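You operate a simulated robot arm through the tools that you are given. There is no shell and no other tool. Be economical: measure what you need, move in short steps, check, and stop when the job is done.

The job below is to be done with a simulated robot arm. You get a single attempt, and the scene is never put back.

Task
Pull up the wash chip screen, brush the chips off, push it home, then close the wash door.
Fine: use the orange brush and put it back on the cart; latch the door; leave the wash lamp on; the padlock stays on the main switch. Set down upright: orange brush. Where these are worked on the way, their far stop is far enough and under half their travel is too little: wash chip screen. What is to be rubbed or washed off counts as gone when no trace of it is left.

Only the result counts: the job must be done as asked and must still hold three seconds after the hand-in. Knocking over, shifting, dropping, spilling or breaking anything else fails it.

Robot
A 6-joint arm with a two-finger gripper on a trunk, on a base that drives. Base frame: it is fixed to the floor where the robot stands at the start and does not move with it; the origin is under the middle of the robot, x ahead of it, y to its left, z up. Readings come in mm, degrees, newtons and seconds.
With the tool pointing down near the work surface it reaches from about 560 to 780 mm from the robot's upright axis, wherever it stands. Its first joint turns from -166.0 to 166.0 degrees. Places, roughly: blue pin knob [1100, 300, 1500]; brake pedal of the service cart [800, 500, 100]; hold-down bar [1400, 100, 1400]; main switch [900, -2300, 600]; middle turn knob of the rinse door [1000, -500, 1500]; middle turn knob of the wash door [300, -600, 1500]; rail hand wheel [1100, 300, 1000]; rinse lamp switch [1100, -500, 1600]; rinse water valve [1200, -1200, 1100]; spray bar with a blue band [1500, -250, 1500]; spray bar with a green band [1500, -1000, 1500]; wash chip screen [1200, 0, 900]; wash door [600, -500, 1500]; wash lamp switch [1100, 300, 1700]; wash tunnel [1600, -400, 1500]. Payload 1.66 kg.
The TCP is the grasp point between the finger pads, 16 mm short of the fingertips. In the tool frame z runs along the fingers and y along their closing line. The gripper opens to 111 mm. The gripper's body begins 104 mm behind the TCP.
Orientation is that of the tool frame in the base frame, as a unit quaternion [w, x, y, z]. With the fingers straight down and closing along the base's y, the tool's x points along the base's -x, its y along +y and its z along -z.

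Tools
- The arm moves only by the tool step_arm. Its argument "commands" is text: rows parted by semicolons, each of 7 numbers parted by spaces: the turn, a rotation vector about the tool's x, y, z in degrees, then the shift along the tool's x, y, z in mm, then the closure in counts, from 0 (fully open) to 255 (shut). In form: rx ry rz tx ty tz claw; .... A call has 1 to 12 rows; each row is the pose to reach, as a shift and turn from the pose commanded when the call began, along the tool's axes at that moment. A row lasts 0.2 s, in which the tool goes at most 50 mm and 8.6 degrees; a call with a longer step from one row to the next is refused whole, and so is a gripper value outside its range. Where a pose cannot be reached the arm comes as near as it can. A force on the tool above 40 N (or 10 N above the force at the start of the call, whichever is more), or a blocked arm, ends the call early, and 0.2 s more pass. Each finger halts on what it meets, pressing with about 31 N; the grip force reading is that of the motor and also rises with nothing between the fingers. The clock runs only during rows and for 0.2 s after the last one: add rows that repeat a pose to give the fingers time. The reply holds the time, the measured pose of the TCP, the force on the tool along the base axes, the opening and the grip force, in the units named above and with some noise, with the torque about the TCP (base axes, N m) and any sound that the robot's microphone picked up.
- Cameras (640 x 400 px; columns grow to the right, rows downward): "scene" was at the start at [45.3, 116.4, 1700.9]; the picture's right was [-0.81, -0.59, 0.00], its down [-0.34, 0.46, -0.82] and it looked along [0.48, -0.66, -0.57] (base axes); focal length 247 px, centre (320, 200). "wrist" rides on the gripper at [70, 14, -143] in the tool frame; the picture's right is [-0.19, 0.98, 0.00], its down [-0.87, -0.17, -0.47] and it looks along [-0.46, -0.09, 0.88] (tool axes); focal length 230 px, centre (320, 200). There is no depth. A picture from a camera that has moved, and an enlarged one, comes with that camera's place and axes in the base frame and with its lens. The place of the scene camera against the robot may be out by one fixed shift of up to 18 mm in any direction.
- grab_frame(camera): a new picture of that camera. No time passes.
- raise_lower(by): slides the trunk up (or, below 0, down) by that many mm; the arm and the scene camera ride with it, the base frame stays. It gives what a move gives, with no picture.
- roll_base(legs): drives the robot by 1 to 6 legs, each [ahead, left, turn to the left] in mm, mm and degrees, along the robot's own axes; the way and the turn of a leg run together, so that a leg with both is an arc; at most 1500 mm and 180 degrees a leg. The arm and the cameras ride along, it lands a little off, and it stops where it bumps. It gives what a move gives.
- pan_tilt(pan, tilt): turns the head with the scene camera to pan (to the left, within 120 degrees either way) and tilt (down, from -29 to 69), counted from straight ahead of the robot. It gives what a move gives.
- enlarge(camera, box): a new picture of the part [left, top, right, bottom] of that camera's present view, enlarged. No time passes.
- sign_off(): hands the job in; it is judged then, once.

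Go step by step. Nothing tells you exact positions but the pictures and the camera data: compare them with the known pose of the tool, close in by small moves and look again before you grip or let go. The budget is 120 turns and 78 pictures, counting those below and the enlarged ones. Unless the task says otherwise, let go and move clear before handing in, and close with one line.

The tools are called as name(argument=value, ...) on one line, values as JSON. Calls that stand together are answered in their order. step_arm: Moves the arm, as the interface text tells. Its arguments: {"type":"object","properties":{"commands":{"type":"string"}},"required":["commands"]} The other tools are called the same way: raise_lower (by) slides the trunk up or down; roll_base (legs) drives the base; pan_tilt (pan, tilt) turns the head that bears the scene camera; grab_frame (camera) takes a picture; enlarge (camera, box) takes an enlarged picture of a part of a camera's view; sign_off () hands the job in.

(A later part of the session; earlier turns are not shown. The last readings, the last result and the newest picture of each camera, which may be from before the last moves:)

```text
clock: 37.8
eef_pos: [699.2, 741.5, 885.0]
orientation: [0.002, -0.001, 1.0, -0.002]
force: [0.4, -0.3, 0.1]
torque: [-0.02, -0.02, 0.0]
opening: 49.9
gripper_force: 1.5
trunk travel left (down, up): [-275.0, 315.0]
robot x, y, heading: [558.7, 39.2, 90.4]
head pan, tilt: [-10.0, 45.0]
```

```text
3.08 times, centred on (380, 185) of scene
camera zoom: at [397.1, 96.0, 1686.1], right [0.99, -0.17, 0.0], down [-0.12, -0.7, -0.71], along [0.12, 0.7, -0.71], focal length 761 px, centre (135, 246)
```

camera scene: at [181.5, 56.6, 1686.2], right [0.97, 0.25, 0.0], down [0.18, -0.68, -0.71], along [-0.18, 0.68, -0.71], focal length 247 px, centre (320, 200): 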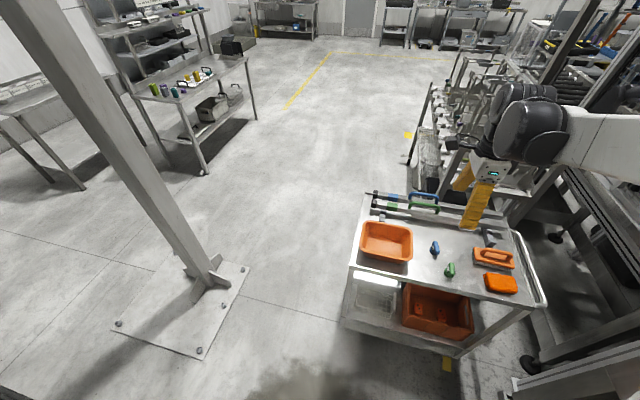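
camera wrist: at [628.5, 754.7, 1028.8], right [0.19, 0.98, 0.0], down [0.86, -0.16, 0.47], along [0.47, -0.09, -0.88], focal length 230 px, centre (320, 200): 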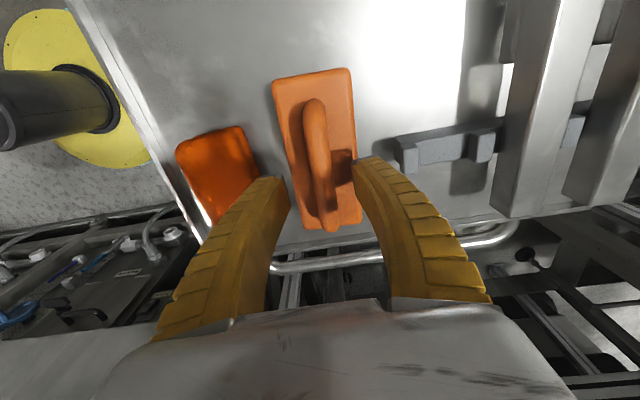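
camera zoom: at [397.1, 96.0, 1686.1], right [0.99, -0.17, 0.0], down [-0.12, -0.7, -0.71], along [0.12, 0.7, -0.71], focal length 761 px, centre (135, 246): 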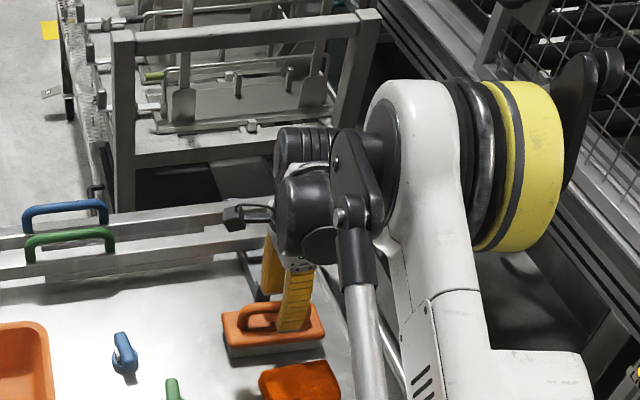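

Handle top is at z≈840, centered at [696, 743]. Lowering to TCP z 836 and gripping.

step_arm(commands="0 0 0 3 1 20 145; 0 0 0 3 1 40 145; 0 0 0 3 1 49 145; 0 0 0 3 1 49 145; 0 0 0 3 1 49 190; 0 0 0 3 1 49 230; 0 0 0 3 1 49 255; 0 0 0 3 1 49 255")

grab_frame(camera="wrist")

enlarge(camera="scene", box=[330, 190, 410, 240])

```text
clock: 39.6
eef_pos: [694.7, 740.9, 839.3]
orientation: [0.0, -0.002, 1.0, -0.001]
force: [-0.4, -9.6, 24.1]
torque: [0.08, 0.09, 0.01]
opening: 21.5
gripper_force: 31.3
trunk travel left (down, up): [-275.0, 315.0]
robot x, y, heading: [557.1, 40.5, 90.1]
head pan, tilt: [-10.0, 45.0]
```

```text
38 pictures are left
camera wrist: at [624.2, 753.8, 981.8], right [0.19, 0.98, 0.0], down [0.86, -0.17, 0.47], along [0.47, -0.09, -0.88], focal length 230 px, centre (320, 200)
```

wrist: 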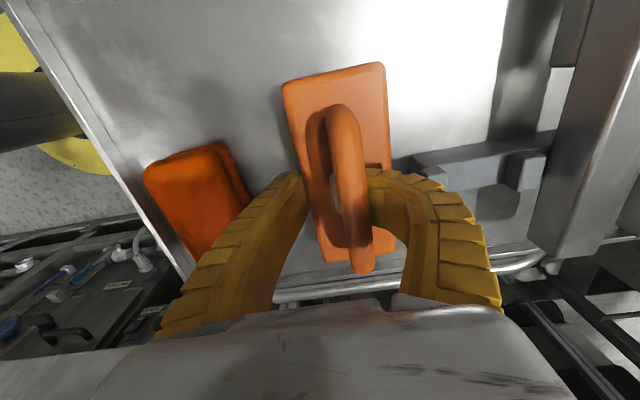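

```text
8.00 times, centred on (370, 215) of scene
camera zoom: at [396.6, 92.5, 1686.2], right [0.99, -0.17, 0.0], down [-0.12, -0.69, -0.71], along [0.12, 0.7, -0.71], focal length 1980 px, centre (-80, 80)
```

zoom: 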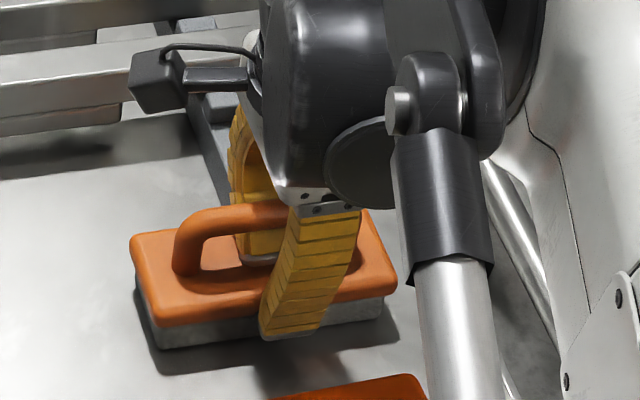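

Gripped the handle at 21.5 mm, tips resting on the brush body. Lifting.

step_arm(commands="0 0 0 0 0 -15 255; 0 0 0 0 0 -40 255; 0 0 0 0 0 -80 255; 0 0 0 0 0 -120 255; 0 0 0 0 0 -160 255; 0 0 0 0 0 -200 255; 0 0 0 0 0 -200 255")

grab_frame(camera="wrist")

enlarge(camera="scene", box=[280, 100, 480, 250])

```text
clock: 41.2
eef_pos: [697.5, 743.5, 1037.9]
orientation: [0.0, -0.001, 1.0, -0.003]
force: [0.5, 0.4, -2.1]
torque: [0.0, 0.0, 0.05]
opening: 6.0
gripper_force: 26.4
trunk travel left (down, up): [-275.0, 315.0]
robot x, y, heading: [560.2, 39.7, 89.9]
head pan, tilt: [-10.0, 45.0]
```

```text
36 pictures are left
camera wrist: at [626.1, 756.4, 1180.9], right [0.19, 0.98, 0.0], down [0.86, -0.16, 0.47], along [0.47, -0.09, -0.88], focal length 230 px, centre (320, 200)
```

wrist: 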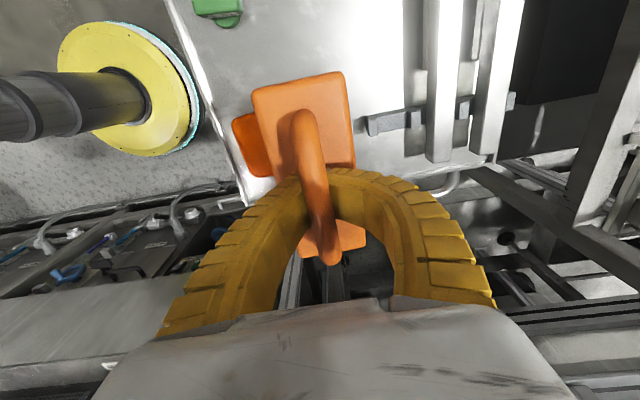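

```text
2.67 times, centred on (380, 175) of scene
camera zoom: at [397.3, 96.5, 1686.1], right [0.99, -0.17, 0.0], down [-0.12, -0.7, -0.71], along [0.12, 0.7, -0.71], focal length 660 px, centre (160, 267)
```

zoom: 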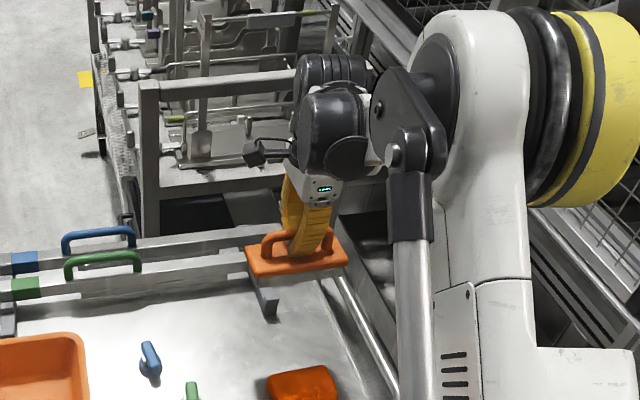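

The tips have closed under the handle bar, so it hangs hooked rather than firmly held. I'll set it back down, raise the grip ~12 mm and regrip.

step_arm(commands="0 0 0 0 0 45 255; 0 0 0 0 0 90 255; 0 0 0 0 0 135 255; 0 0 0 0 0 175 255; 0 0 0 0 0 188 255; 0 0 0 0 0 195 255; 0 0 0 0 0 200 255; 0 0 0 0 0 200 255")

```text
clock: 43.0
eef_pos: [696.7, 739.3, 840.4]
orientation: [0.002, 0.0, 1.0, -0.001]
force: [-0.7, -9.5, 28.5]
torque: [-0.3, 0.04, 0.0]
opening: 5.2
gripper_force: 23.5
trunk travel left (down, up): [-275.0, 315.0]
robot x, y, heading: [561.8, 36.3, 89.8]
head pan, tilt: [-10.0, 45.0]
```

It's back on the cart. Opening, raising 13 mm, and regripping.

step_arm(commands="0 0 0 0 0 -2 200; 0 0 0 0 0 -2 150; 0 0 0 0 -2 -13 150; 0 0 0 0 -2 -13 150; 0 0 0 0 -2 -13 190; 0 0 0 0 -2 -13 230; 0 0 0 0 -2 -13 255; 0 0 0 0 -2 -13 255")

grab_frame(camera="wrist")

```text
clock: 44.8
eef_pos: [696.3, 740.1, 851.3]
orientation: [0.001, -0.002, 1.0, -0.001]
force: [0.3, 0.8, 0.2]
torque: [-0.05, 0.02, 0.05]
opening: 0.0
gripper_force: 28.4
trunk travel left (down, up): [-275.0, 315.0]
robot x, y, heading: [557.0, 43.7, 90.0]
head pan, tilt: [-10.0, 45.0]
```

```text
34 pictures are left
camera wrist: at [625.5, 753.0, 993.9], right [0.19, 0.98, 0.0], down [0.86, -0.16, 0.47], along [0.47, -0.09, -0.88], focal length 230 px, centre (320, 200)
```

wrist: 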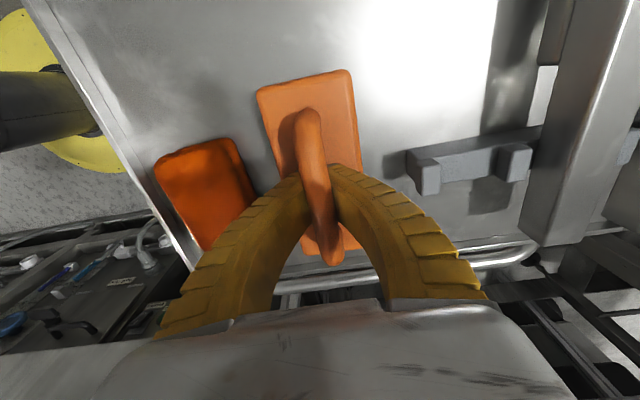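

The shut fingers sit beneath the bar (bar is in the arch above), so the handle is taller than thought. Opening, raising another 15 mm, regripping.

step_arm(commands="0 0 0 0 0 0 200; 0 0 0 0 0 0 150; 0 0 0 0 0 -15 150; 0 0 0 0 0 -15 150; 0 0 0 0 0 -15 190; 0 0 0 0 0 -15 230; 0 0 0 0 0 -15 255; 0 0 0 0 0 -15 255")

grab_frame(camera="wrist")

```text
clock: 46.6
eef_pos: [695.7, 740.1, 865.8]
orientation: [0.001, -0.001, 1.0, -0.001]
force: [0.0, -0.4, -1.0]
torque: [-0.03, -0.04, -0.01]
opening: 6.2
gripper_force: 28.9
trunk travel left (down, up): [-275.0, 315.0]
robot x, y, heading: [556.2, 38.3, 89.9]
head pan, tilt: [-10.0, 45.0]
```

```text
33 pictures are left
camera wrist: at [626.3, 752.9, 1009.2], right [0.19, 0.98, 0.0], down [0.86, -0.16, 0.47], along [0.47, -0.09, -0.88], focal length 230 px, centre (320, 200)
```

wrist: 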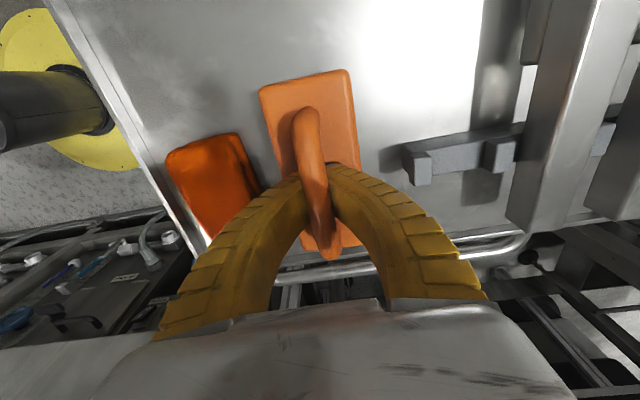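

Now the pads touch the bar's lower side (6 mm). Raising another 11 mm to center on the bar.

step_arm(commands="0 0 0 0 0 0 200; 0 0 0 0 0 0 150; 0 0 0 0 0 -11 150; 0 0 0 0 0 -11 150; 0 0 0 0 0 -11 190; 0 0 0 0 0 -11 230; 0 0 0 0 0 -11 255; 0 0 0 0 0 -11 255")

```text
clock: 48.4
eef_pos: [695.9, 739.9, 877.5]
orientation: [0.002, -0.001, 1.0, -0.001]
force: [0.3, 1.7, 6.9]
torque: [-0.01, 0.01, 0.06]
opening: 12.6
gripper_force: 30.7
trunk travel left (down, up): [-275.0, 315.0]
robot x, y, heading: [556.4, 41.7, 90.3]
head pan, tilt: [-10.0, 45.0]
```

Now slightly above center (upward push 7 N). Fine-tuning 5 mm lower and regripping.

step_arm(commands="0 0 0 0 0 0 200; 0 0 0 0 0 0 180; 0 0 0 0 0 5 180; 0 0 0 0 0 5 180; 0 0 0 0 0 5 220; 0 0 0 0 0 5 255; 0 0 0 0 0 5 255")

```text
clock: 50.0
eef_pos: [695.6, 739.9, 871.9]
orientation: [0.001, -0.001, 1.0, -0.002]
force: [-0.2, -1.0, 0.0]
torque: [-0.01, -0.02, -0.01]
opening: 12.1
gripper_force: 30.8
trunk travel left (down, up): [-275.0, 315.0]
robot x, y, heading: [560.4, 41.7, 90.1]
head pan, tilt: [-10.0, 45.0]
```

Solid grip at 12.1 mm with no residual force. Lifting.

step_arm(commands="0 0 0 0 0 -10 255; 0 0 0 0 0 -25 255; 0 0 0 0 0 -50 255; 0 0 0 0 0 -90 255; 0 0 0 0 0 -130 255; 0 0 0 0 0 -170 255; 0 0 0 0 0 -170 255")

grab_frame(camera="wrist")

enlarge(camera="scene", box=[320, 120, 460, 220])

```text
clock: 51.6
eef_pos: [696.3, 741.7, 1038.5]
orientation: [0.001, -0.001, 1.0, -0.003]
force: [0.3, -0.7, -0.4]
torque: [0.0, 0.04, 0.02]
opening: 12.3
gripper_force: 30.9
trunk travel left (down, up): [-275.0, 315.0]
robot x, y, heading: [556.0, 37.0, 90.1]
head pan, tilt: [-10.0, 45.0]
```

```text
32 pictures are left
camera wrist: at [626.5, 754.2, 1182.1], right [0.19, 0.98, 0.0], down [0.86, -0.16, 0.47], along [0.47, -0.09, -0.88], focal length 230 px, centre (320, 200)
```

wrist: 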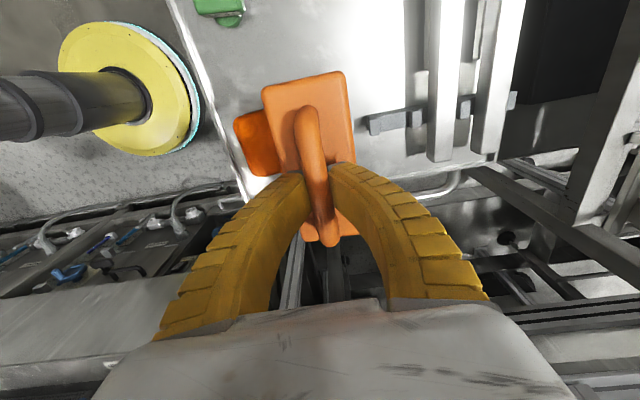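

```text
4.00 times, centred on (390, 170) of scene
camera zoom: at [397.2, 96.5, 1686.1], right [0.99, -0.17, 0.0], down [-0.12, -0.7, -0.71], along [0.12, 0.7, -0.71], focal length 990 px, centre (40, 320)
```

zoom: 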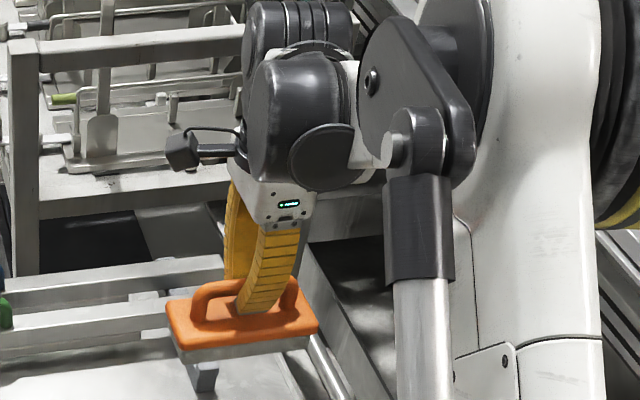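

Brush firmly held. Retracting the arm up and in, then driving back and turning right to face the machine.

step_arm(commands="0 0 0 0 0 -45 255; 0 0 0 0 0 -90 255; 0 0 0 10 -15 -130 255; 0 0 0 30 -40 -160 255; 0 0 0 55 -70 -180 255; 0 0 0 85 -100 -195 255; 0 0 0 110 -130 -202 255; 0 0 0 116 -142 -202 255; 0 0 0 116 -142 -202 255")

roll_base(legs=[[-40, 180, 0], [0, 0, -90]])

step_arm(commands="-8.2 0 0 0 0 0 255; -16.4 0 0 0 0 0 255; -24.6 0 0 0 0 0 255; -32.8 0 0 0 0 0 255; -41 0 0 0 0 0 255; -49.2 0 0 0 0 0 255; -57.4 0 0 0 0 0 255; -65.6 0 0 0 0 0 255; -73.8 0 0 0 0 0 255; -82 0 0 0 0 0 255; -90 0 0 0 0 0 255; -90 0 0 0 0 0 255")

pan_tilt(pan=-15, tilt=40)

grab_frame(camera="scene")

```text
clock: 53.6
eef_pos: [576.2, 599.3, 1244.8]
orientation: [0.001, 0.0, 1.0, -0.002]
force: [0.2, 0.0, -2.0]
torque: [0.0, -0.04, 0.03]
opening: 12.4
gripper_force: 30.8
trunk travel left (down, up): [-275.0, 315.0]
robot x, y, heading: [563.1, 39.6, 90.0]
head pan, tilt: [-10.0, 45.0]
```

```text
clock: 58.9
eef_pos: [938.4, -17.0, 1244.6]
orientation: [-0.001, 0.706, 0.709, -0.002]
force: [0.0, -0.3, -1.9]
torque: [-0.02, -0.01, -0.02]
opening: 6.1
gripper_force: 28.3
trunk travel left (down, up): [-275.0, 315.0]
robot x, y, heading: [373.5, -0.8, 0.3]
head pan, tilt: [-10.0, 45.0]
```

```text
clock: 61.5
eef_pos: [957.2, -18.8, 1295.5]
orientation: [0.498, 0.501, 0.502, 0.499]
force: [0.0, -0.3, -1.6]
torque: [-0.02, -0.02, -0.01]
opening: 5.8
gripper_force: 28.7
out of reach, approached as far as the arm can: row 10, 11, 12
trunk travel left (down, up): [-275.0, 315.0]
robot x, y, heading: [377.5, -1.2, 0.2]
head pan, tilt: [-10.0, 45.0]
```

```text
clock: 62.2
eef_pos: [957.3, -18.6, 1294.5]
orientation: [0.498, 0.501, 0.503, 0.498]
force: [0.7, -0.3, -1.7]
torque: [0.01, -0.02, 0.02]
opening: 5.9
gripper_force: 28.2
trunk travel left (down, up): [-275.0, 315.0]
robot x, y, heading: [379.3, -0.9, 0.1]
head pan, tilt: [-15.0, 40.0]
```

```text
30 pictures are left
camera scene: at [454.2, 163.7, 1693.4], right [-0.25, -0.97, 0.0], down [-0.62, 0.16, -0.77], along [0.74, -0.19, -0.64], focal length 247 px, centre (320, 200)
```

scene: 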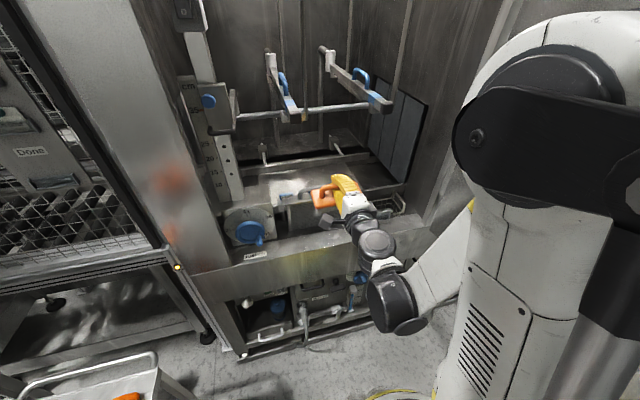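

The grip slid to 6 mm during the drive (handle deeper in the fingers). Checking how the brush sits now.

enlarge(camera="scene", box=[270, 150, 430, 270])

grab_frame(camera="wrist")

```text
3.33 times, centred on (350, 210) of scene
camera zoom: at [454.2, 163.7, 1693.4], right [-0.25, -0.97, 0.0], down [-0.62, 0.16, -0.77], along [0.74, -0.19, -0.64], focal length 825 px, centre (220, 167)
```

zoom: 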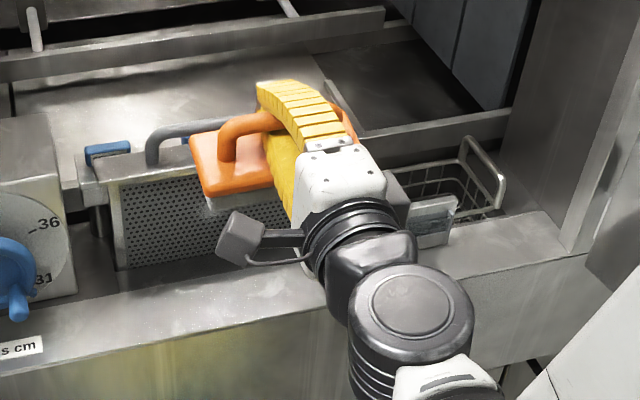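

```text
28 pictures are left
camera wrist: at [814.5, 50.3, 1309.1], right [0.01, -0.19, 0.98], down [-0.47, -0.87, -0.16], along [0.88, -0.46, -0.09], focal length 230 px, centre (320, 200)
```

wrist: 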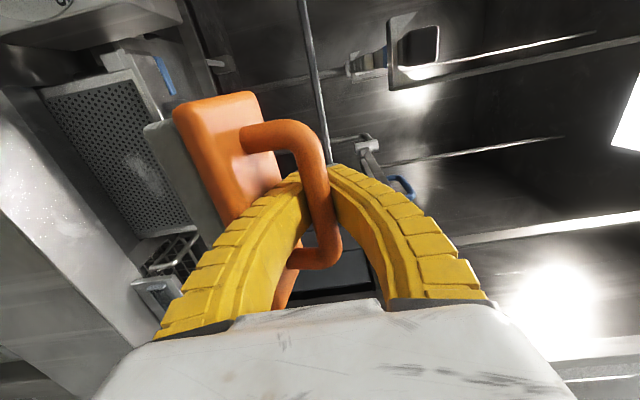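

The brush pivoted about its handle bar: the bar slid above the pads into the finger arch, because I gripped it too low (bar is likely at z≈886 on the cart). I'll turn the tool back down, return to the cart, and regrip higher.

step_arm(commands="8.2 0 0 0 0 0 255; 16.4 0 0 0 0 0 255; 24.6 0 0 0 0 0 255; 32.8 0 0 0 0 0 255; 41 0 0 0 0 0 255; 49.2 0 0 0 0 0 255; 57.4 0 0 0 0 0 255; 65.6 0 0 0 0 0 255; 73.8 0 0 0 0 0 255; 82 0 0 0 0 0 255; 90 0 0 0 0 0 255; 90 0 0 0 0 0 255")

roll_base(legs=[[0, 0, 90], [40, -180, 0]])

grab_frame(camera="wrist")

```text
clock: 64.8
eef_pos: [955.6, -18.7, 1294.9]
orientation: [0.0, 0.706, 0.708, -0.003]
force: [-0.4, -0.3, -1.8]
torque: [0.0, -0.05, 0.0]
opening: 5.9
gripper_force: 28.6
out of reach, approached as far as the arm can: row 1
trunk travel left (down, up): [-275.0, 315.0]
robot x, y, heading: [378.0, -4.1, 0.2]
head pan, tilt: [-15.0, 40.0]
```

```text
clock: 70.1
eef_pos: [579.4, 614.4, 1294.0]
orientation: [0.0, 0.002, 1.0, -0.002]
force: [-0.2, 0.4, -1.3]
torque: [0.05, 0.04, 0.02]
opening: 6.0
gripper_force: 28.7
trunk travel left (down, up): [-275.0, 315.0]
robot x, y, heading: [557.1, 33.9, 90.0]
head pan, tilt: [-15.0, 40.0]
```

```text
27 pictures are left
camera wrist: at [508.9, 627.8, 1437.1], right [0.19, 0.98, 0.0], down [0.86, -0.17, 0.47], along [0.46, -0.09, -0.88], focal length 230 px, centre (320, 200)
```

wrist: 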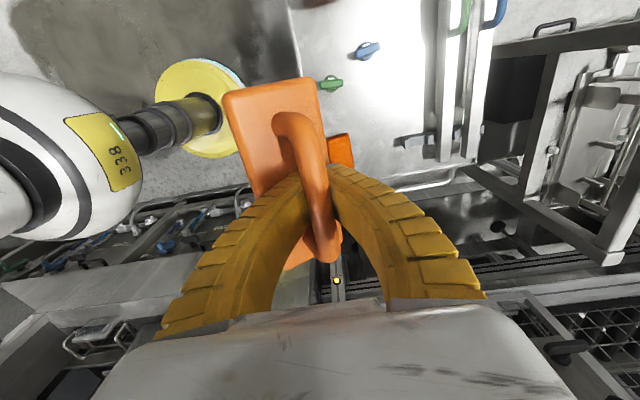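

The brush is still hanging, tilted ~20°. Bringing it over a free patch of the cart, shifted a bit away from the sponge.

step_arm(commands="0 0 0 -25 30 0 255; 0 0 0 -50 60 10 255; 0 0 0 -75 95 25 255; 0 0 0 -100 125 50 255; 0 0 0 -117 146 90 255; 0 0 0 -117 146 135 255; 0 0 0 -117 146 180 255; 0 0 0 -117 146 225 255; 0 0 0 -117 146 270 255; 0 0 0 -117 146 315 255; 0 0 0 -117 146 350 255; 0 0 0 -117 146 350 255")

grab_frame(camera="wrist")

```text
clock: 72.7
eef_pos: [695.8, 759.2, 943.5]
orientation: [0.0, 0.002, 1.0, -0.003]
force: [-0.2, 0.7, -1.7]
torque: [0.05, 0.0, 0.01]
opening: 6.2
gripper_force: 29.0
trunk travel left (down, up): [-275.0, 315.0]
robot x, y, heading: [559.6, 38.9, 89.6]
head pan, tilt: [-15.0, 40.0]
```

```text
26 pictures are left
camera wrist: at [625.8, 772.0, 1087.5], right [0.19, 0.98, 0.0], down [0.86, -0.17, 0.47], along [0.47, -0.09, -0.88], focal length 230 px, centre (320, 200)
```

wrist: 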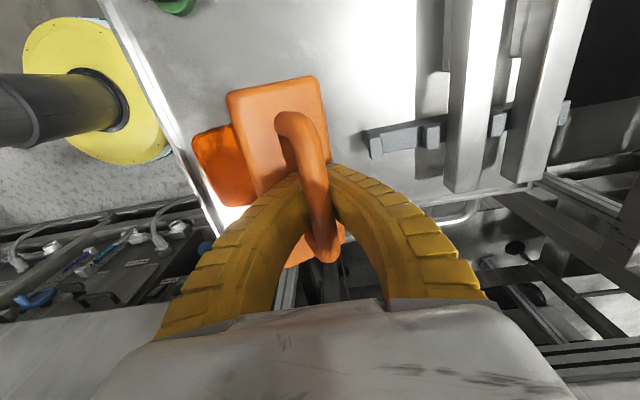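

Shifting 12 mm farther from the sponge and lowering gently to contact.

step_arm(commands="0 0 0 0 12 20 255; 0 0 0 0 12 40 255; 0 0 0 0 12 55 255; 0 0 0 0 12 65 255; 0 0 0 0 12 72 255; 0 0 0 0 12 78 255; 0 0 0 0 12 82 255; 0 0 0 0 12 82 255")

```text
clock: 74.5
eef_pos: [696.7, 771.5, 862.1]
orientation: [0.001, 0.002, 1.0, -0.002]
force: [-0.1, -0.2, -1.6]
torque: [0.02, 0.04, -0.02]
opening: 6.0
gripper_force: 28.5
trunk travel left (down, up): [-275.0, 315.0]
robot x, y, heading: [559.0, 37.7, 89.9]
head pan, tilt: [-15.0, 40.0]
```

No contact yet; continuing down slowly.

step_arm(commands="0 0 0 0 0 5 255; 0 0 0 0 0 10 255; 0 0 0 0 0 15 255; 0 0 0 0 0 15 255")

grab_frame(camera="wrist")

```text
clock: 75.5
eef_pos: [696.1, 769.7, 847.8]
orientation: [0.002, 0.002, 1.0, -0.001]
force: [0.1, -4.4, 13.1]
torque: [-0.05, 0.06, 0.05]
opening: 4.7
gripper_force: 28.3
trunk travel left (down, up): [-275.0, 315.0]
robot x, y, heading: [554.9, 35.5, 90.2]
head pan, tilt: [-15.0, 40.0]
```

```text
25 pictures are left
camera wrist: at [626.0, 782.7, 990.1], right [0.19, 0.98, 0.0], down [0.86, -0.17, 0.47], along [0.47, -0.09, -0.88], focal length 230 px, centre (320, 200)
```

wrist: 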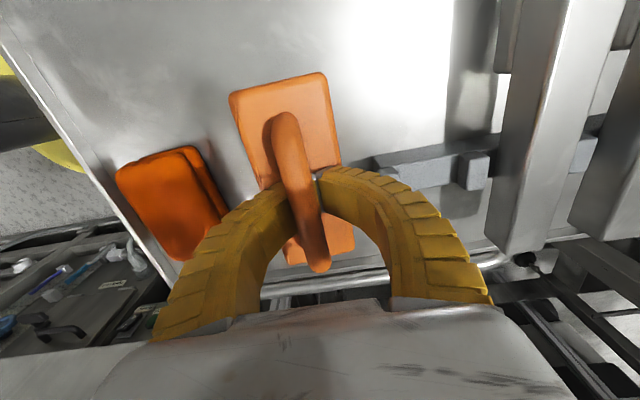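

Brush is flat on the cart again. Opening, raising to TCP z≈885 and closing on the bar properly.

step_arm(commands="0 0 0 0 0 -2 200; 0 0 0 0 -3 -2 140; 0 0 0 0 -3 -20 140; 0 0 0 0 -3 -36 140; 0 0 0 0 -3 -36 140; 0 0 0 0 -3 -36 190; 0 0 0 0 -3 -36 220; 0 0 0 0 -3 -36 255; 0 0 0 0 -3 -36 255")

grab_frame(camera="wrist")

```text
clock: 77.5
eef_pos: [696.5, 767.2, 884.8]
orientation: [0.002, 0.002, 1.0, -0.001]
force: [1.2, 4.7, 15.9]
torque: [0.06, -0.03, 0.01]
opening: 5.9
gripper_force: 31.1
trunk travel left (down, up): [-275.0, 315.0]
robot x, y, heading: [557.2, 38.9, 90.0]
head pan, tilt: [-15.0, 40.0]
```

```text
24 pictures are left
camera wrist: at [626.0, 780.0, 1027.5], right [0.19, 0.98, 0.0], down [0.86, -0.17, 0.47], along [0.47, -0.09, -0.88], focal length 230 px, centre (320, 200)
```

wrist: 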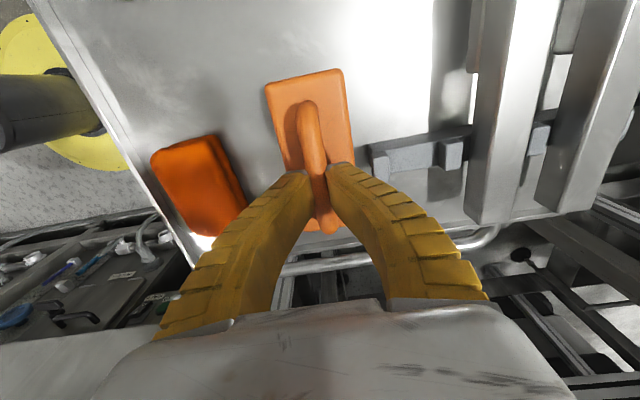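

The useful pad zone lies between the TCP heights 866 (hooked) and 885 (too high); 876 should be centered. Regripping there.

step_arm(commands="0 0 0 0 0 0 210; 0 0 0 0 0 0 170; 0 0 0 0 0 9.5 170; 0 0 0 0 0 9.5 170; 0 0 0 0 0 9.5 210; 0 0 0 0 0 9.5 255; 0 0 0 0 0 9.5 255; 0 0 0 0 0 -2 255; 0 0 0 0 0 -30 255; 0 0 0 0 0 -65 255; 0 0 0 0 0 -65 255")

```text
clock: 79.9
eef_pos: [694.9, 769.1, 946.1]
orientation: [0.001, 0.002, 1.0, -0.003]
force: [0.7, -0.5, -0.9]
torque: [0.01, -0.01, -0.01]
opening: 11.4
gripper_force: 31.0
trunk travel left (down, up): [-275.0, 315.0]
robot x, y, heading: [558.4, 38.5, 89.8]
head pan, tilt: [-15.0, 40.0]
```

Holding at 11.4 mm. Retracting gently up and inward.

step_arm(commands="0 0 0 0 0 -25 255; 0 0 0 0 0 -55 255; 0 0 0 0 0 -90 255; 0 0 0 0 0 -125 255; 0 0 0 15 -20 -155 255; 0 0 0 35 -45 -185 255; 0 0 0 55 -75 -210 255; 0 0 0 75 -105 -230 255; 0 0 0 95 -135 -245 255; 0 0 0 110 -155 -252 255; 0 0 0 115 -165 -254 255; 0 0 0 115 -165 -254 255")

roll_base(legs=[[-20, 90, 0], [-20, 90, 0], [0, 0, -30], [0, 0, -30], [0, 0, -30]])

grab_frame(camera="wrist")

```text
clock: 82.5
eef_pos: [578.7, 603.9, 1202.4]
orientation: [0.001, 0.002, 1.0, -0.001]
force: [-0.8, -0.5, -1.4]
torque: [0.01, 0.02, 0.03]
opening: 11.5
gripper_force: 30.6
trunk travel left (down, up): [-275.0, 315.0]
robot x, y, heading: [555.1, 37.6, 89.9]
head pan, tilt: [-15.0, 40.0]
```

```text
clock: 88.8
eef_pos: [945.2, -23.5, 1202.2]
orientation: [0.0, 0.709, 0.705, -0.002]
force: [-0.2, 0.1, -2.3]
torque: [0.03, 0.01, 0.02]
opening: 12.4
gripper_force: 31.0
trunk travel left (down, up): [-275.0, 315.0]
robot x, y, heading: [378.0, -1.3, -0.3]
head pan, tilt: [-15.0, 40.0]
```

```text
23 pictures are left
camera wrist: at [958.9, 44.0, 1346.0], right [0.98, -0.2, 0.0], down [-0.17, -0.86, 0.47], along [-0.1, -0.46, -0.88], focal length 230 px, centre (320, 200)
```

wrist: 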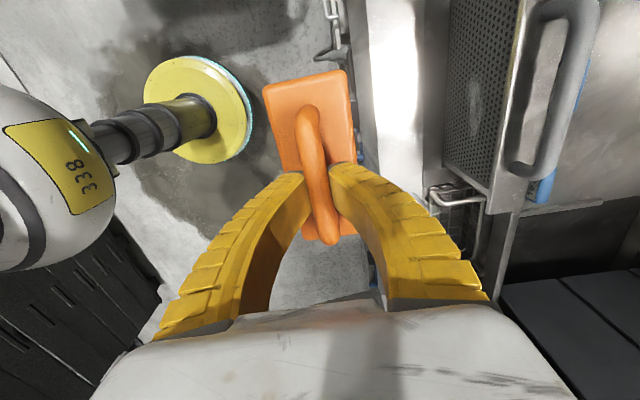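

Grip intact (12.4 mm). Backing up 100 mm for room, then pitching the tool forward while extending so the bristles face the screen.

roll_base(legs=[[-100, 0, 0]])

step_arm(commands="-7.5 0 0 0 14 4 255; -15 0 0 0 28 8 255; -22.5 0 0 0 42 12 255; -30 0 0 0 56 16 255; -37.5 0 0 0 70 20 255; -45 0 0 0 84 24 255; -52.5 0 0 0 98 28 255; -60 0 0 0 112 32 255; -67.5 0 0 0 126 36 255; -75 0 0 0 140 40 255; -82.5 0 0 0 154 44 255; -90 0 0 0 168 50 255")

grab_frame(camera="scene")

grab_frame(camera="wrist")

```text
clock: 89.9
eef_pos: [848.2, -24.8, 1204.6]
orientation: [-0.001, 0.708, 0.706, -0.002]
force: [-0.2, -0.4, -1.6]
torque: [0.02, -0.08, -0.04]
opening: 12.1
gripper_force: 31.2
trunk travel left (down, up): [-275.0, 315.0]
robot x, y, heading: [282.2, -6.5, -0.3]
head pan, tilt: [-15.0, 40.0]
```

```text
clock: 92.5
eef_pos: [1025.6, -24.3, 1167.6]
orientation: [0.488, 0.511, 0.513, 0.488]
force: [-0.6, 0.1, -1.3]
torque: [-0.02, -0.01, -0.01]
opening: 6.0
gripper_force: 29.1
out of reach, approached as far as the arm can: row 11, 12
trunk travel left (down, up): [-275.0, 315.0]
robot x, y, heading: [280.5, -2.9, -0.3]
head pan, tilt: [-15.0, 40.0]
```

```text
22 pictures are left
camera scene: at [357.8, 163.7, 1693.4], right [-0.26, -0.96, 0.0], down [-0.62, 0.17, -0.77], along [0.74, -0.2, -0.64], focal length 247 px, centre (320, 200)
```

scene: 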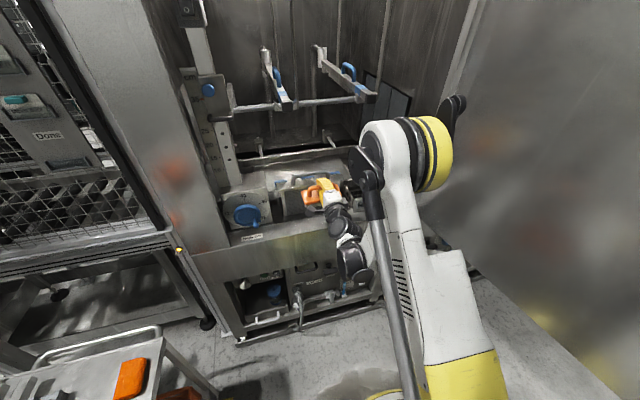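

```text
21 pictures are left
camera wrist: at [884.7, 43.9, 1189.7], right [0.05, -0.19, 0.98], down [-0.48, -0.87, -0.14], along [0.88, -0.46, -0.13], focal length 230 px, centre (320, 200)
```

wrist: 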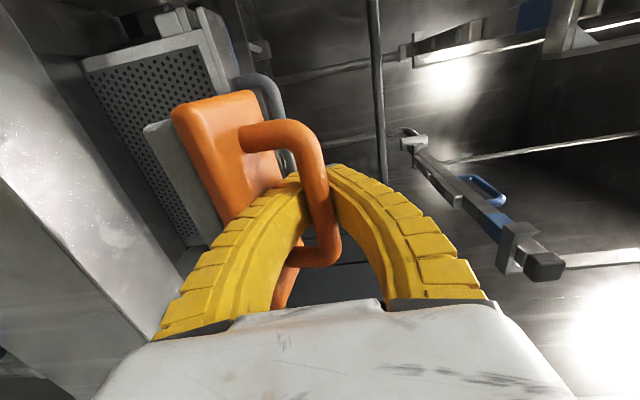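

The brush swings because I'm pinching only a round bar. Better: grip the brush body across its ~57 mm width, with the handle inside the finger arch. I'll pitch the tool back down and return to the cart to do that.

step_arm(commands="7.5 0 0 0 3 -14 255; 15 0 0 0 6 -28 255; 22.5 0 0 0 10 -42 255; 30 0 0 0 13 -56 255; 37.5 0 0 0 17 -70 255; 45 0 0 0 20 -84 255; 52.5 0 0 0 24 -98 255; 60 0 0 0 27 -112 255; 67.5 0 0 0 30 -126 255; 75 0 0 0 34 -140 255; 82.5 0 0 0 37 -154 255; 90 0 0 0 40 -168 255")

roll_base(legs=[[100, 0, 0], [0, 0, 90], [40, -180, 0]])

```text
clock: 95.1
eef_pos: [858.9, -22.9, 1208.7]
orientation: [-0.001, 0.71, 0.704, -0.004]
force: [-1.1, 0.1, -1.3]
torque: [0.06, -0.01, -0.02]
opening: 6.0
gripper_force: 28.8
trunk travel left (down, up): [-275.0, 315.0]
robot x, y, heading: [282.5, -1.0, -0.2]
head pan, tilt: [-15.0, 40.0]
```

```text
clock: 101.2
eef_pos: [588.4, 614.4, 1207.8]
orientation: [0.001, 0.004, 1.0, -0.002]
force: [0.7, -0.3, -1.4]
torque: [0.02, 0.02, 0.01]
opening: 5.7
gripper_force: 28.6
trunk travel left (down, up): [-275.0, 315.0]
robot x, y, heading: [567.0, 36.6, 89.5]
head pan, tilt: [-15.0, 40.0]
```

Placing the brush back at [696, 771] on the cart.

step_arm(commands="0 0 0 -25 35 0 255; 0 0 0 -50 70 10 255; 0 0 0 -75 105 30 255; 0 0 0 -95 135 60 255; 0 0 0 -108 157 95 255; 0 0 0 -108 157 140 255; 0 0 0 -108 157 185 255; 0 0 0 -108 157 230 255; 0 0 0 -108 157 275 255; 0 0 0 -108 157 315 255; 0 0 0 -108 157 338 255; 0 0 0 -108 157 344 255")

step_arm(commands="0 0 0 0 0 5 255; 0 0 0 0 0 10 255; 0 0 0 0 0 15 255; 0 0 0 0 0 15 255")

```text
clock: 103.8
eef_pos: [698.9, 767.5, 863.0]
orientation: [0.001, 0.003, 1.0, -0.003]
force: [0.2, 0.1, -1.9]
torque: [0.02, -0.02, 0.0]
opening: 6.1
gripper_force: 28.6
trunk travel left (down, up): [-275.0, 315.0]
robot x, y, heading: [568.3, 35.9, 89.7]
head pan, tilt: [-15.0, 40.0]
```

```text
clock: 104.8
eef_pos: [698.0, 768.7, 850.0]
orientation: [0.002, 0.003, 1.0, -0.001]
force: [0.3, 2.7, 9.2]
torque: [0.09, 0.01, -0.05]
opening: 0.0
gripper_force: 28.3
trunk travel left (down, up): [-275.0, 315.0]
robot x, y, heading: [568.1, 36.3, 89.7]
head pan, tilt: [-15.0, 40.0]
```

Set down. Opening to 80 mm, raising a little and looking to center on the body.

step_arm(commands="0 0 0 0 0 0 150; 0 0 0 0 0 0 73; 0 0 0 0 0 0 73; 0 0 0 0 0 -30 73; 0 0 0 0 0 -30 73")

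grab_frame(camera="wrist")

```text
clock: 106.0
eef_pos: [697.0, 770.9, 878.6]
orientation: [0.001, 0.003, 1.0, -0.002]
force: [0.8, -0.1, 0.3]
torque: [0.01, 0.01, -0.03]
opening: 80.6
gripper_force: 0.9
trunk travel left (down, up): [-275.0, 315.0]
robot x, y, heading: [564.5, 36.9, 89.7]
head pan, tilt: [-15.0, 40.0]
```

```text
20 pictures are left
camera wrist: at [627.1, 783.7, 1021.8], right [0.2, 0.98, 0.0], down [0.86, -0.17, 0.47], along [0.47, -0.1, -0.88], focal length 230 px, centre (320, 200)
```

wrist: 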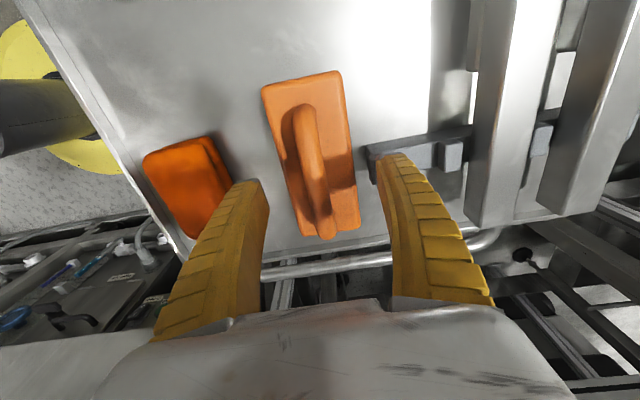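

Body is 144×62 mm centered at [700, 765]; a clamp sits close on the right at x≥690, so I'll grip the body at x≈667. Lowering with 70 mm opening to TCP z 812.

step_arm(commands="0 0 0 15 -3 0 97; 0 0 0 30 -6 0 97; 0 0 0 30 -6 0 97; 0 0 0 30 -6 20 97; 0 0 0 30 -6 40 97; 0 0 0 30 -6 55 97; 0 0 0 30 -6 66 97; 0 0 0 30 -6 66 97")

grab_frame(camera="wrist")

```text
clock: 107.8
eef_pos: [667.2, 763.0, 814.6]
orientation: [0.002, 0.003, 1.0, 0.0]
force: [0.4, 1.5, 16.1]
torque: [0.14, 0.08, 0.09]
opening: 69.0
gripper_force: 0.0
trunk travel left (down, up): [-275.0, 315.0]
robot x, y, heading: [562.2, 35.9, 89.6]
head pan, tilt: [-15.0, 40.0]
```

```text
19 pictures are left
camera wrist: at [597.6, 775.6, 958.4], right [0.2, 0.98, 0.0], down [0.86, -0.17, 0.47], along [0.47, -0.09, -0.88], focal length 230 px, centre (320, 200)
```

wrist: 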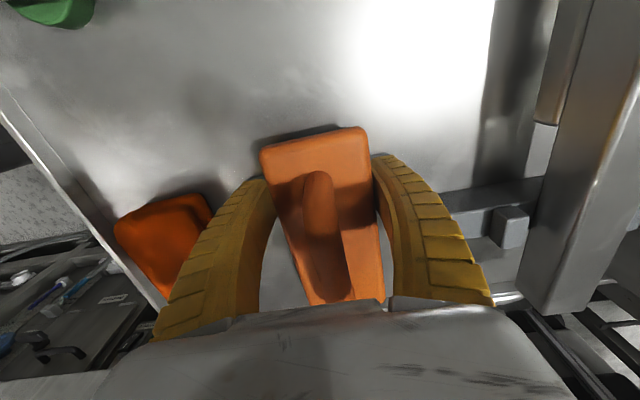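

The fingers straddle the body but something touches (16 N up). Raising 4 mm and closing.

step_arm(commands="0 0 0 0 1 -4 97; 0 0 0 0 1 -4 115; 0 0 0 0 1 -4 140; 0 0 0 0 1 -4 180; 0 0 0 0 1 -4 180")

enlarge(camera="scene", box=[320, 140, 460, 240])

```text
clock: 109.0
eef_pos: [668.2, 764.8, 816.1]
orientation: [0.001, 0.004, 1.0, -0.002]
force: [-0.3, -0.2, 0.1]
torque: [0.04, 0.01, -0.01]
opening: 59.2
gripper_force: 30.7
trunk travel left (down, up): [-275.0, 315.0]
robot x, y, heading: [567.9, 36.4, 89.8]
head pan, tilt: [-15.0, 40.0]
```

```text
4.00 times, centred on (390, 190) of scene
camera zoom: at [411.2, 97.2, 1693.4], right [0.96, -0.27, 0.0], down [-0.17, -0.62, -0.77], along [0.2, 0.74, -0.64], focal length 990 px, centre (40, 240)
```

zoom: 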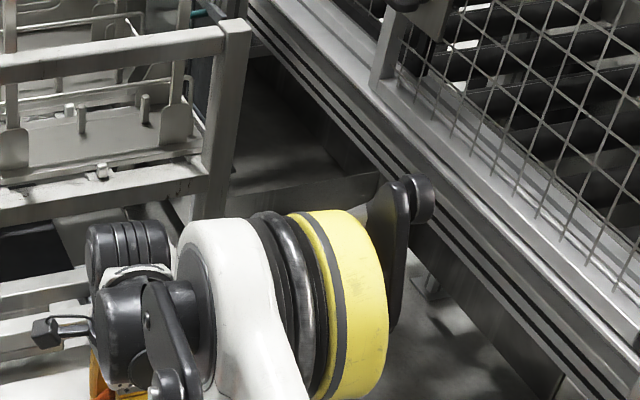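

Body gripped at 59.2 mm with full force and no residual load. Lifting and retracting.

step_arm(commands="0 0 0 0 0 -10 255; 0 0 0 0 0 -35 255; 0 0 0 0 0 -70 255; 0 0 0 0 0 -110 255; 0 0 0 0 0 -150 255; 0 0 0 0 0 -190 255; 0 0 0 0 0 -190 255")

grab_frame(camera="wrist")

```text
clock: 110.6
eef_pos: [664.5, 765.1, 1006.9]
orientation: [0.001, 0.004, 1.0, -0.003]
force: [-0.6, -0.2, -1.4]
torque: [0.0, 0.04, -0.03]
opening: 59.2
gripper_force: 31.2
trunk travel left (down, up): [-275.0, 315.0]
robot x, y, heading: [564.3, 39.0, 89.6]
head pan, tilt: [-15.0, 40.0]
```

```text
17 pictures are left
camera wrist: at [593.6, 779.3, 1149.0], right [0.2, 0.98, 0.0], down [0.86, -0.17, 0.47], along [0.46, -0.1, -0.88], focal length 230 px, centre (320, 200)
```

wrist: 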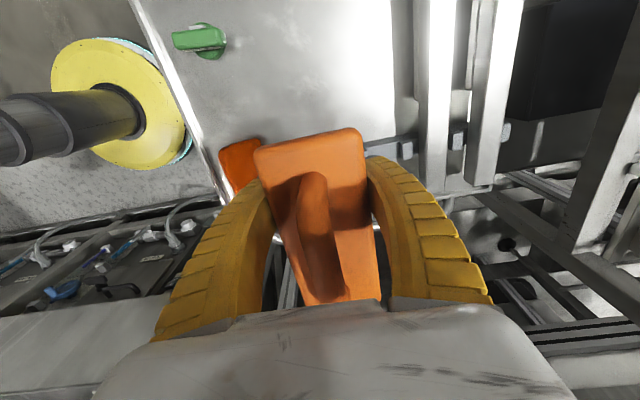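

Brush rigidly held by its body. Retracting, driving back and turning to the machine.

step_arm(commands="0 0 0 0 0 -40 255; 0 0 0 0 0 -80 255; 0 0 0 10 -20 -120 255; 0 0 0 30 -50 -150 255; 0 0 0 50 -85 -175 255; 0 0 0 70 -120 -190 255; 0 0 0 85 -150 -198 255; 0 0 0 85 -160 -200 255; 0 0 0 85 -160 -200 255")

roll_base(legs=[[-40, 180, 0], [0, 0, -90], [-90, 0, 0]])

step_arm(commands="-7.5 0 0 0 15 4 255; -15 0 0 0 30 8 255; -22.5 0 0 0 45 12 255; -30 0 0 0 60 16 255; -37.5 0 0 0 75 20 255; -45 0 0 0 90 24 255; -52.5 0 0 0 105 28 255; -60 0 0 0 120 32 255; -67.5 0 0 0 135 36 255; -75 0 0 0 150 40 255; -82.5 0 0 0 165 44 255; -90 0 0 0 180 50 255")

grab_frame(camera="wrist")

```text
clock: 112.6
eef_pos: [581.6, 607.6, 1206.1]
orientation: [0.001, 0.004, 1.0, -0.002]
force: [0.2, 0.1, -1.9]
torque: [0.03, 0.05, -0.01]
opening: 59.4
gripper_force: 31.2
trunk travel left (down, up): [-275.0, 315.0]
robot x, y, heading: [563.6, 34.2, 89.9]
head pan, tilt: [-15.0, 40.0]
```

```text
clock: 118.7
eef_pos: [867.0, -30.6, 1207.6]
orientation: [-0.001, 0.718, 0.696, -0.003]
force: [-0.3, 0.2, -1.7]
torque: [0.05, -0.05, 0.03]
opening: 59.0
gripper_force: 31.3
trunk travel left (down, up): [-275.0, 315.0]
robot x, y, heading: [300.2, -2.0, -1.9]
head pan, tilt: [-15.0, 40.0]
```

```text
clock: 121.3
eef_pos: [1047.0, -34.4, 1163.2]
orientation: [0.493, 0.517, 0.508, 0.481]
force: [-0.3, 0.2, -1.1]
torque: [0.05, -0.02, -0.01]
opening: 59.3
gripper_force: 31.0
out of reach, approached as far as the arm can: row 12
trunk travel left (down, up): [-275.0, 315.0]
robot x, y, heading: [296.8, 4.6, -1.8]
head pan, tilt: [-15.0, 40.0]
```

```text
16 pictures are left
camera wrist: at [906.0, 38.1, 1184.3], right [0.05, -0.19, 0.98], down [-0.5, -0.86, -0.14], along [0.87, -0.48, -0.13], focal length 230 px, centre (320, 200)
```

wrist: 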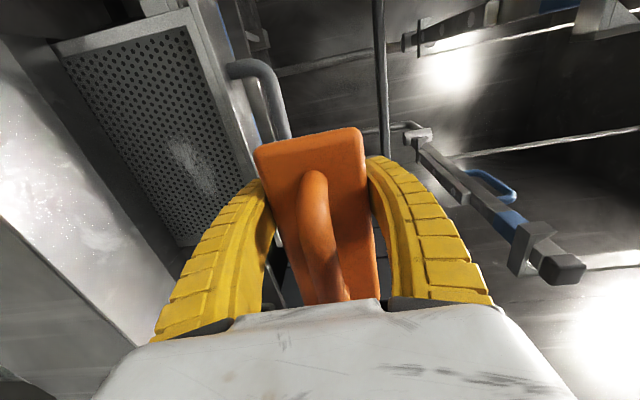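

The brush faces the screen squarely and the patch is about y −70…10, z 985…1020. Lowering to z≈1005 in front of it, stopping ~25 mm short.

step_arm(commands="0 0 0 10 -30 0 255; 0 0 0 20 -65 0 255; -1 0.4 0 30 -100 5 255; -2 0.8 0 38 -130 15 255; -2.9 1.2 0 38 -155 25 255; -2.9 1.2 0 38 -155 35 255; -2.9 1.2 0 38 -155 35 255")

grab_frame(camera="wrist")

enlarge(camera="scene", box=[240, 130, 420, 260])

```text
clock: 122.9
eef_pos: [1121.8, 6.0, 1015.7]
orientation: [0.501, 0.499, 0.502, 0.498]
force: [0.1, -0.5, -2.3]
torque: [0.06, 0.0, 0.01]
opening: 59.1
gripper_force: 31.8
out of reach, approached as far as the arm can: row 1, 2, 3, 4, 5, 6, 7
trunk travel left (down, up): [-275.0, 315.0]
robot x, y, heading: [297.2, -2.5, -1.9]
head pan, tilt: [-15.0, 40.0]
```

```text
15 pictures are left
camera wrist: at [980.3, 75.1, 1030.4], right [0.0, -0.19, 0.98], down [-0.47, -0.87, -0.16], along [0.88, -0.46, -0.09], focal length 230 px, centre (320, 200)
```

wrist: 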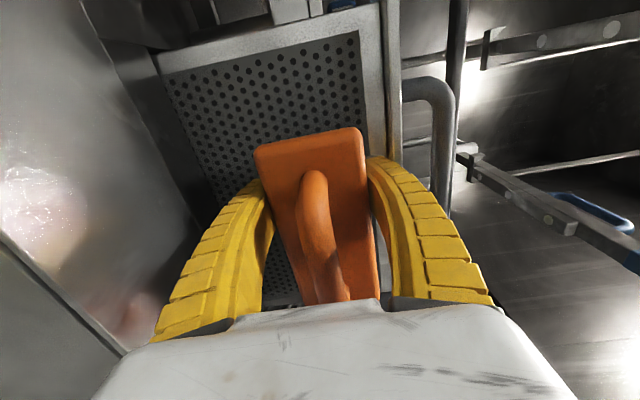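

```text
3.08 times, centred on (330, 195) of scene
camera zoom: at [378.0, 164.2, 1693.4], right [-0.29, -0.96, 0.0], down [-0.62, 0.18, -0.77], along [0.73, -0.22, -0.64], focal length 761 px, centre (289, 215)
```

zoom: 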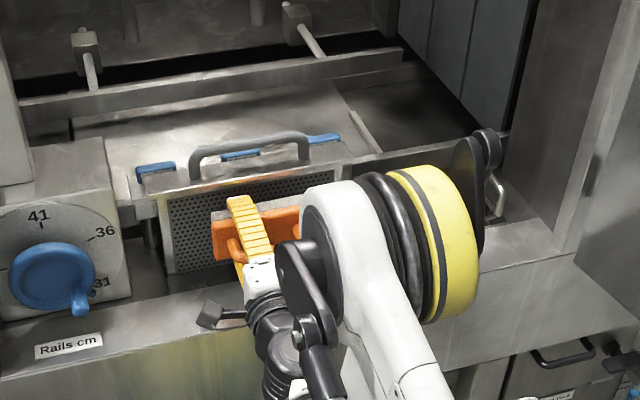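

The arm is at an inner reach limit here, so I'll back the base 60 mm and extend the arm instead, to have freedom for strokes.

roll_base(legs=[[-70, 0, 0]])

step_arm(commands="0 0 0 0 -4 15 255; 0 0 0 0 -8 35 255; 0 0 0 0 -8 50 255; 0 0 0 0 -8 60 255; 0 0 0 0 -8 60 255")

```text
clock: 123.9
eef_pos: [1051.8, 6.9, 1018.0]
orientation: [0.5, 0.499, 0.502, 0.499]
force: [-0.6, 0.3, -1.6]
torque: [0.04, 0.04, 0.02]
opening: 59.2
gripper_force: 31.1
trunk travel left (down, up): [-275.0, 315.0]
robot x, y, heading: [227.3, 3.4, -1.8]
head pan, tilt: [-15.0, 40.0]
```

```text
clock: 125.1
eef_pos: [1112.5, 8.5, 1007.5]
orientation: [0.5, 0.5, 0.501, 0.498]
force: [0.2, 0.9, -1.4]
torque: [0.05, -0.02, 0.01]
opening: 59.3
gripper_force: 31.1
trunk travel left (down, up): [-275.0, 315.0]
robot x, y, heading: [226.9, 2.0, -1.9]
head pan, tilt: [-15.0, 40.0]
```

Now within reach. Advancing slowly to find the mesh.

step_arm(commands="0 0 0 0 0 4 255; 0 0 0 0 0 8 255; 0 0 0 0 0 11 255; 0 0 0 0 0 11 255")

```text
clock: 126.1
eef_pos: [1123.9, 8.3, 1009.1]
orientation: [0.501, 0.499, 0.501, 0.498]
force: [0.4, -0.7, -0.5]
torque: [0.03, -0.06, 0.0]
opening: 59.5
gripper_force: 30.8
trunk travel left (down, up): [-275.0, 315.0]
robot x, y, heading: [226.9, -0.8, -2.0]
head pan, tilt: [-15.0, 40.0]
```

step_arm(commands="0 0 0 0 0 3 255; 0 0 0 0 0 6 255; 0 0 0 0 0 9 255; 0 0 0 0 0 12 255; 0 0 0 0 0 12 255")

```text
clock: 127.3
eef_pos: [1136.3, 8.5, 1009.4]
orientation: [0.5, 0.501, 0.502, 0.498]
force: [0.2, 0.2, -2.5]
torque: [0.02, -0.01, 0.01]
opening: 59.4
gripper_force: 30.9
trunk travel left (down, up): [-275.0, 315.0]
robot x, y, heading: [230.0, 1.0, -1.7]
head pan, tilt: [-15.0, 40.0]
```

No contact yet; continuing in small steps.

step_arm(commands="0 0 0 0 0 3 255; 0 0 0 0 0 6 255; 0 0 0 0 0 8 255; 0 0 0 0 0 8 255")

```text
clock: 128.3
eef_pos: [1141.6, 8.5, 1011.9]
orientation: [0.5, 0.5, 0.502, 0.498]
force: [-0.3, 0.0, -2.3]
torque: [0.03, -0.02, 0.0]
opening: 59.3
gripper_force: 30.8
out of reach, approached as far as the arm can: row 2, 3, 4
trunk travel left (down, up): [-275.0, 315.0]
robot x, y, heading: [227.5, 2.5, -1.9]
head pan, tilt: [-15.0, 40.0]
```

Arm is at its outer reach; nudging the base forward.

roll_base(legs=[[8, 0, 0]])

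enlarge(camera="wrist", box=[140, 20, 460, 220])

```text
clock: 129.1
eef_pos: [1146.6, 7.1, 1012.6]
orientation: [0.5, 0.499, 0.503, 0.498]
force: [-20.3, 1.1, -5.0]
torque: [-0.06, -0.09, 0.03]
opening: 59.5
gripper_force: 30.5
trunk travel left (down, up): [-275.0, 315.0]
robot x, y, heading: [237.4, 4.2, -2.0]
head pan, tilt: [-15.0, 40.0]
```

```text
2.00 times, centred on (300, 120) of wrist
camera zoom: at [1003.6, 77.2, 1027.4], right [0.0, -0.19, 0.98], down [-0.47, -0.87, -0.16], along [0.88, -0.46, -0.09], focal length 460 px, centre (360, 360)
```

zoom: 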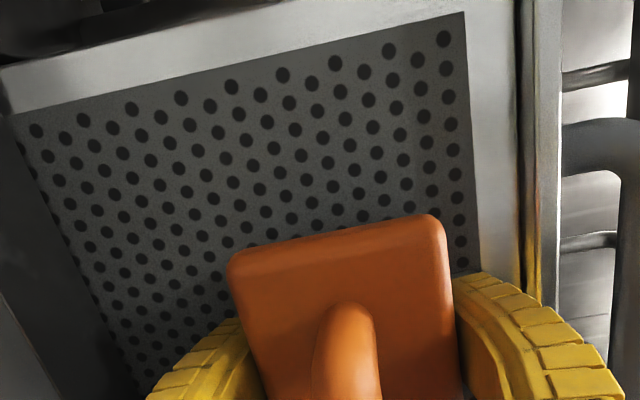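

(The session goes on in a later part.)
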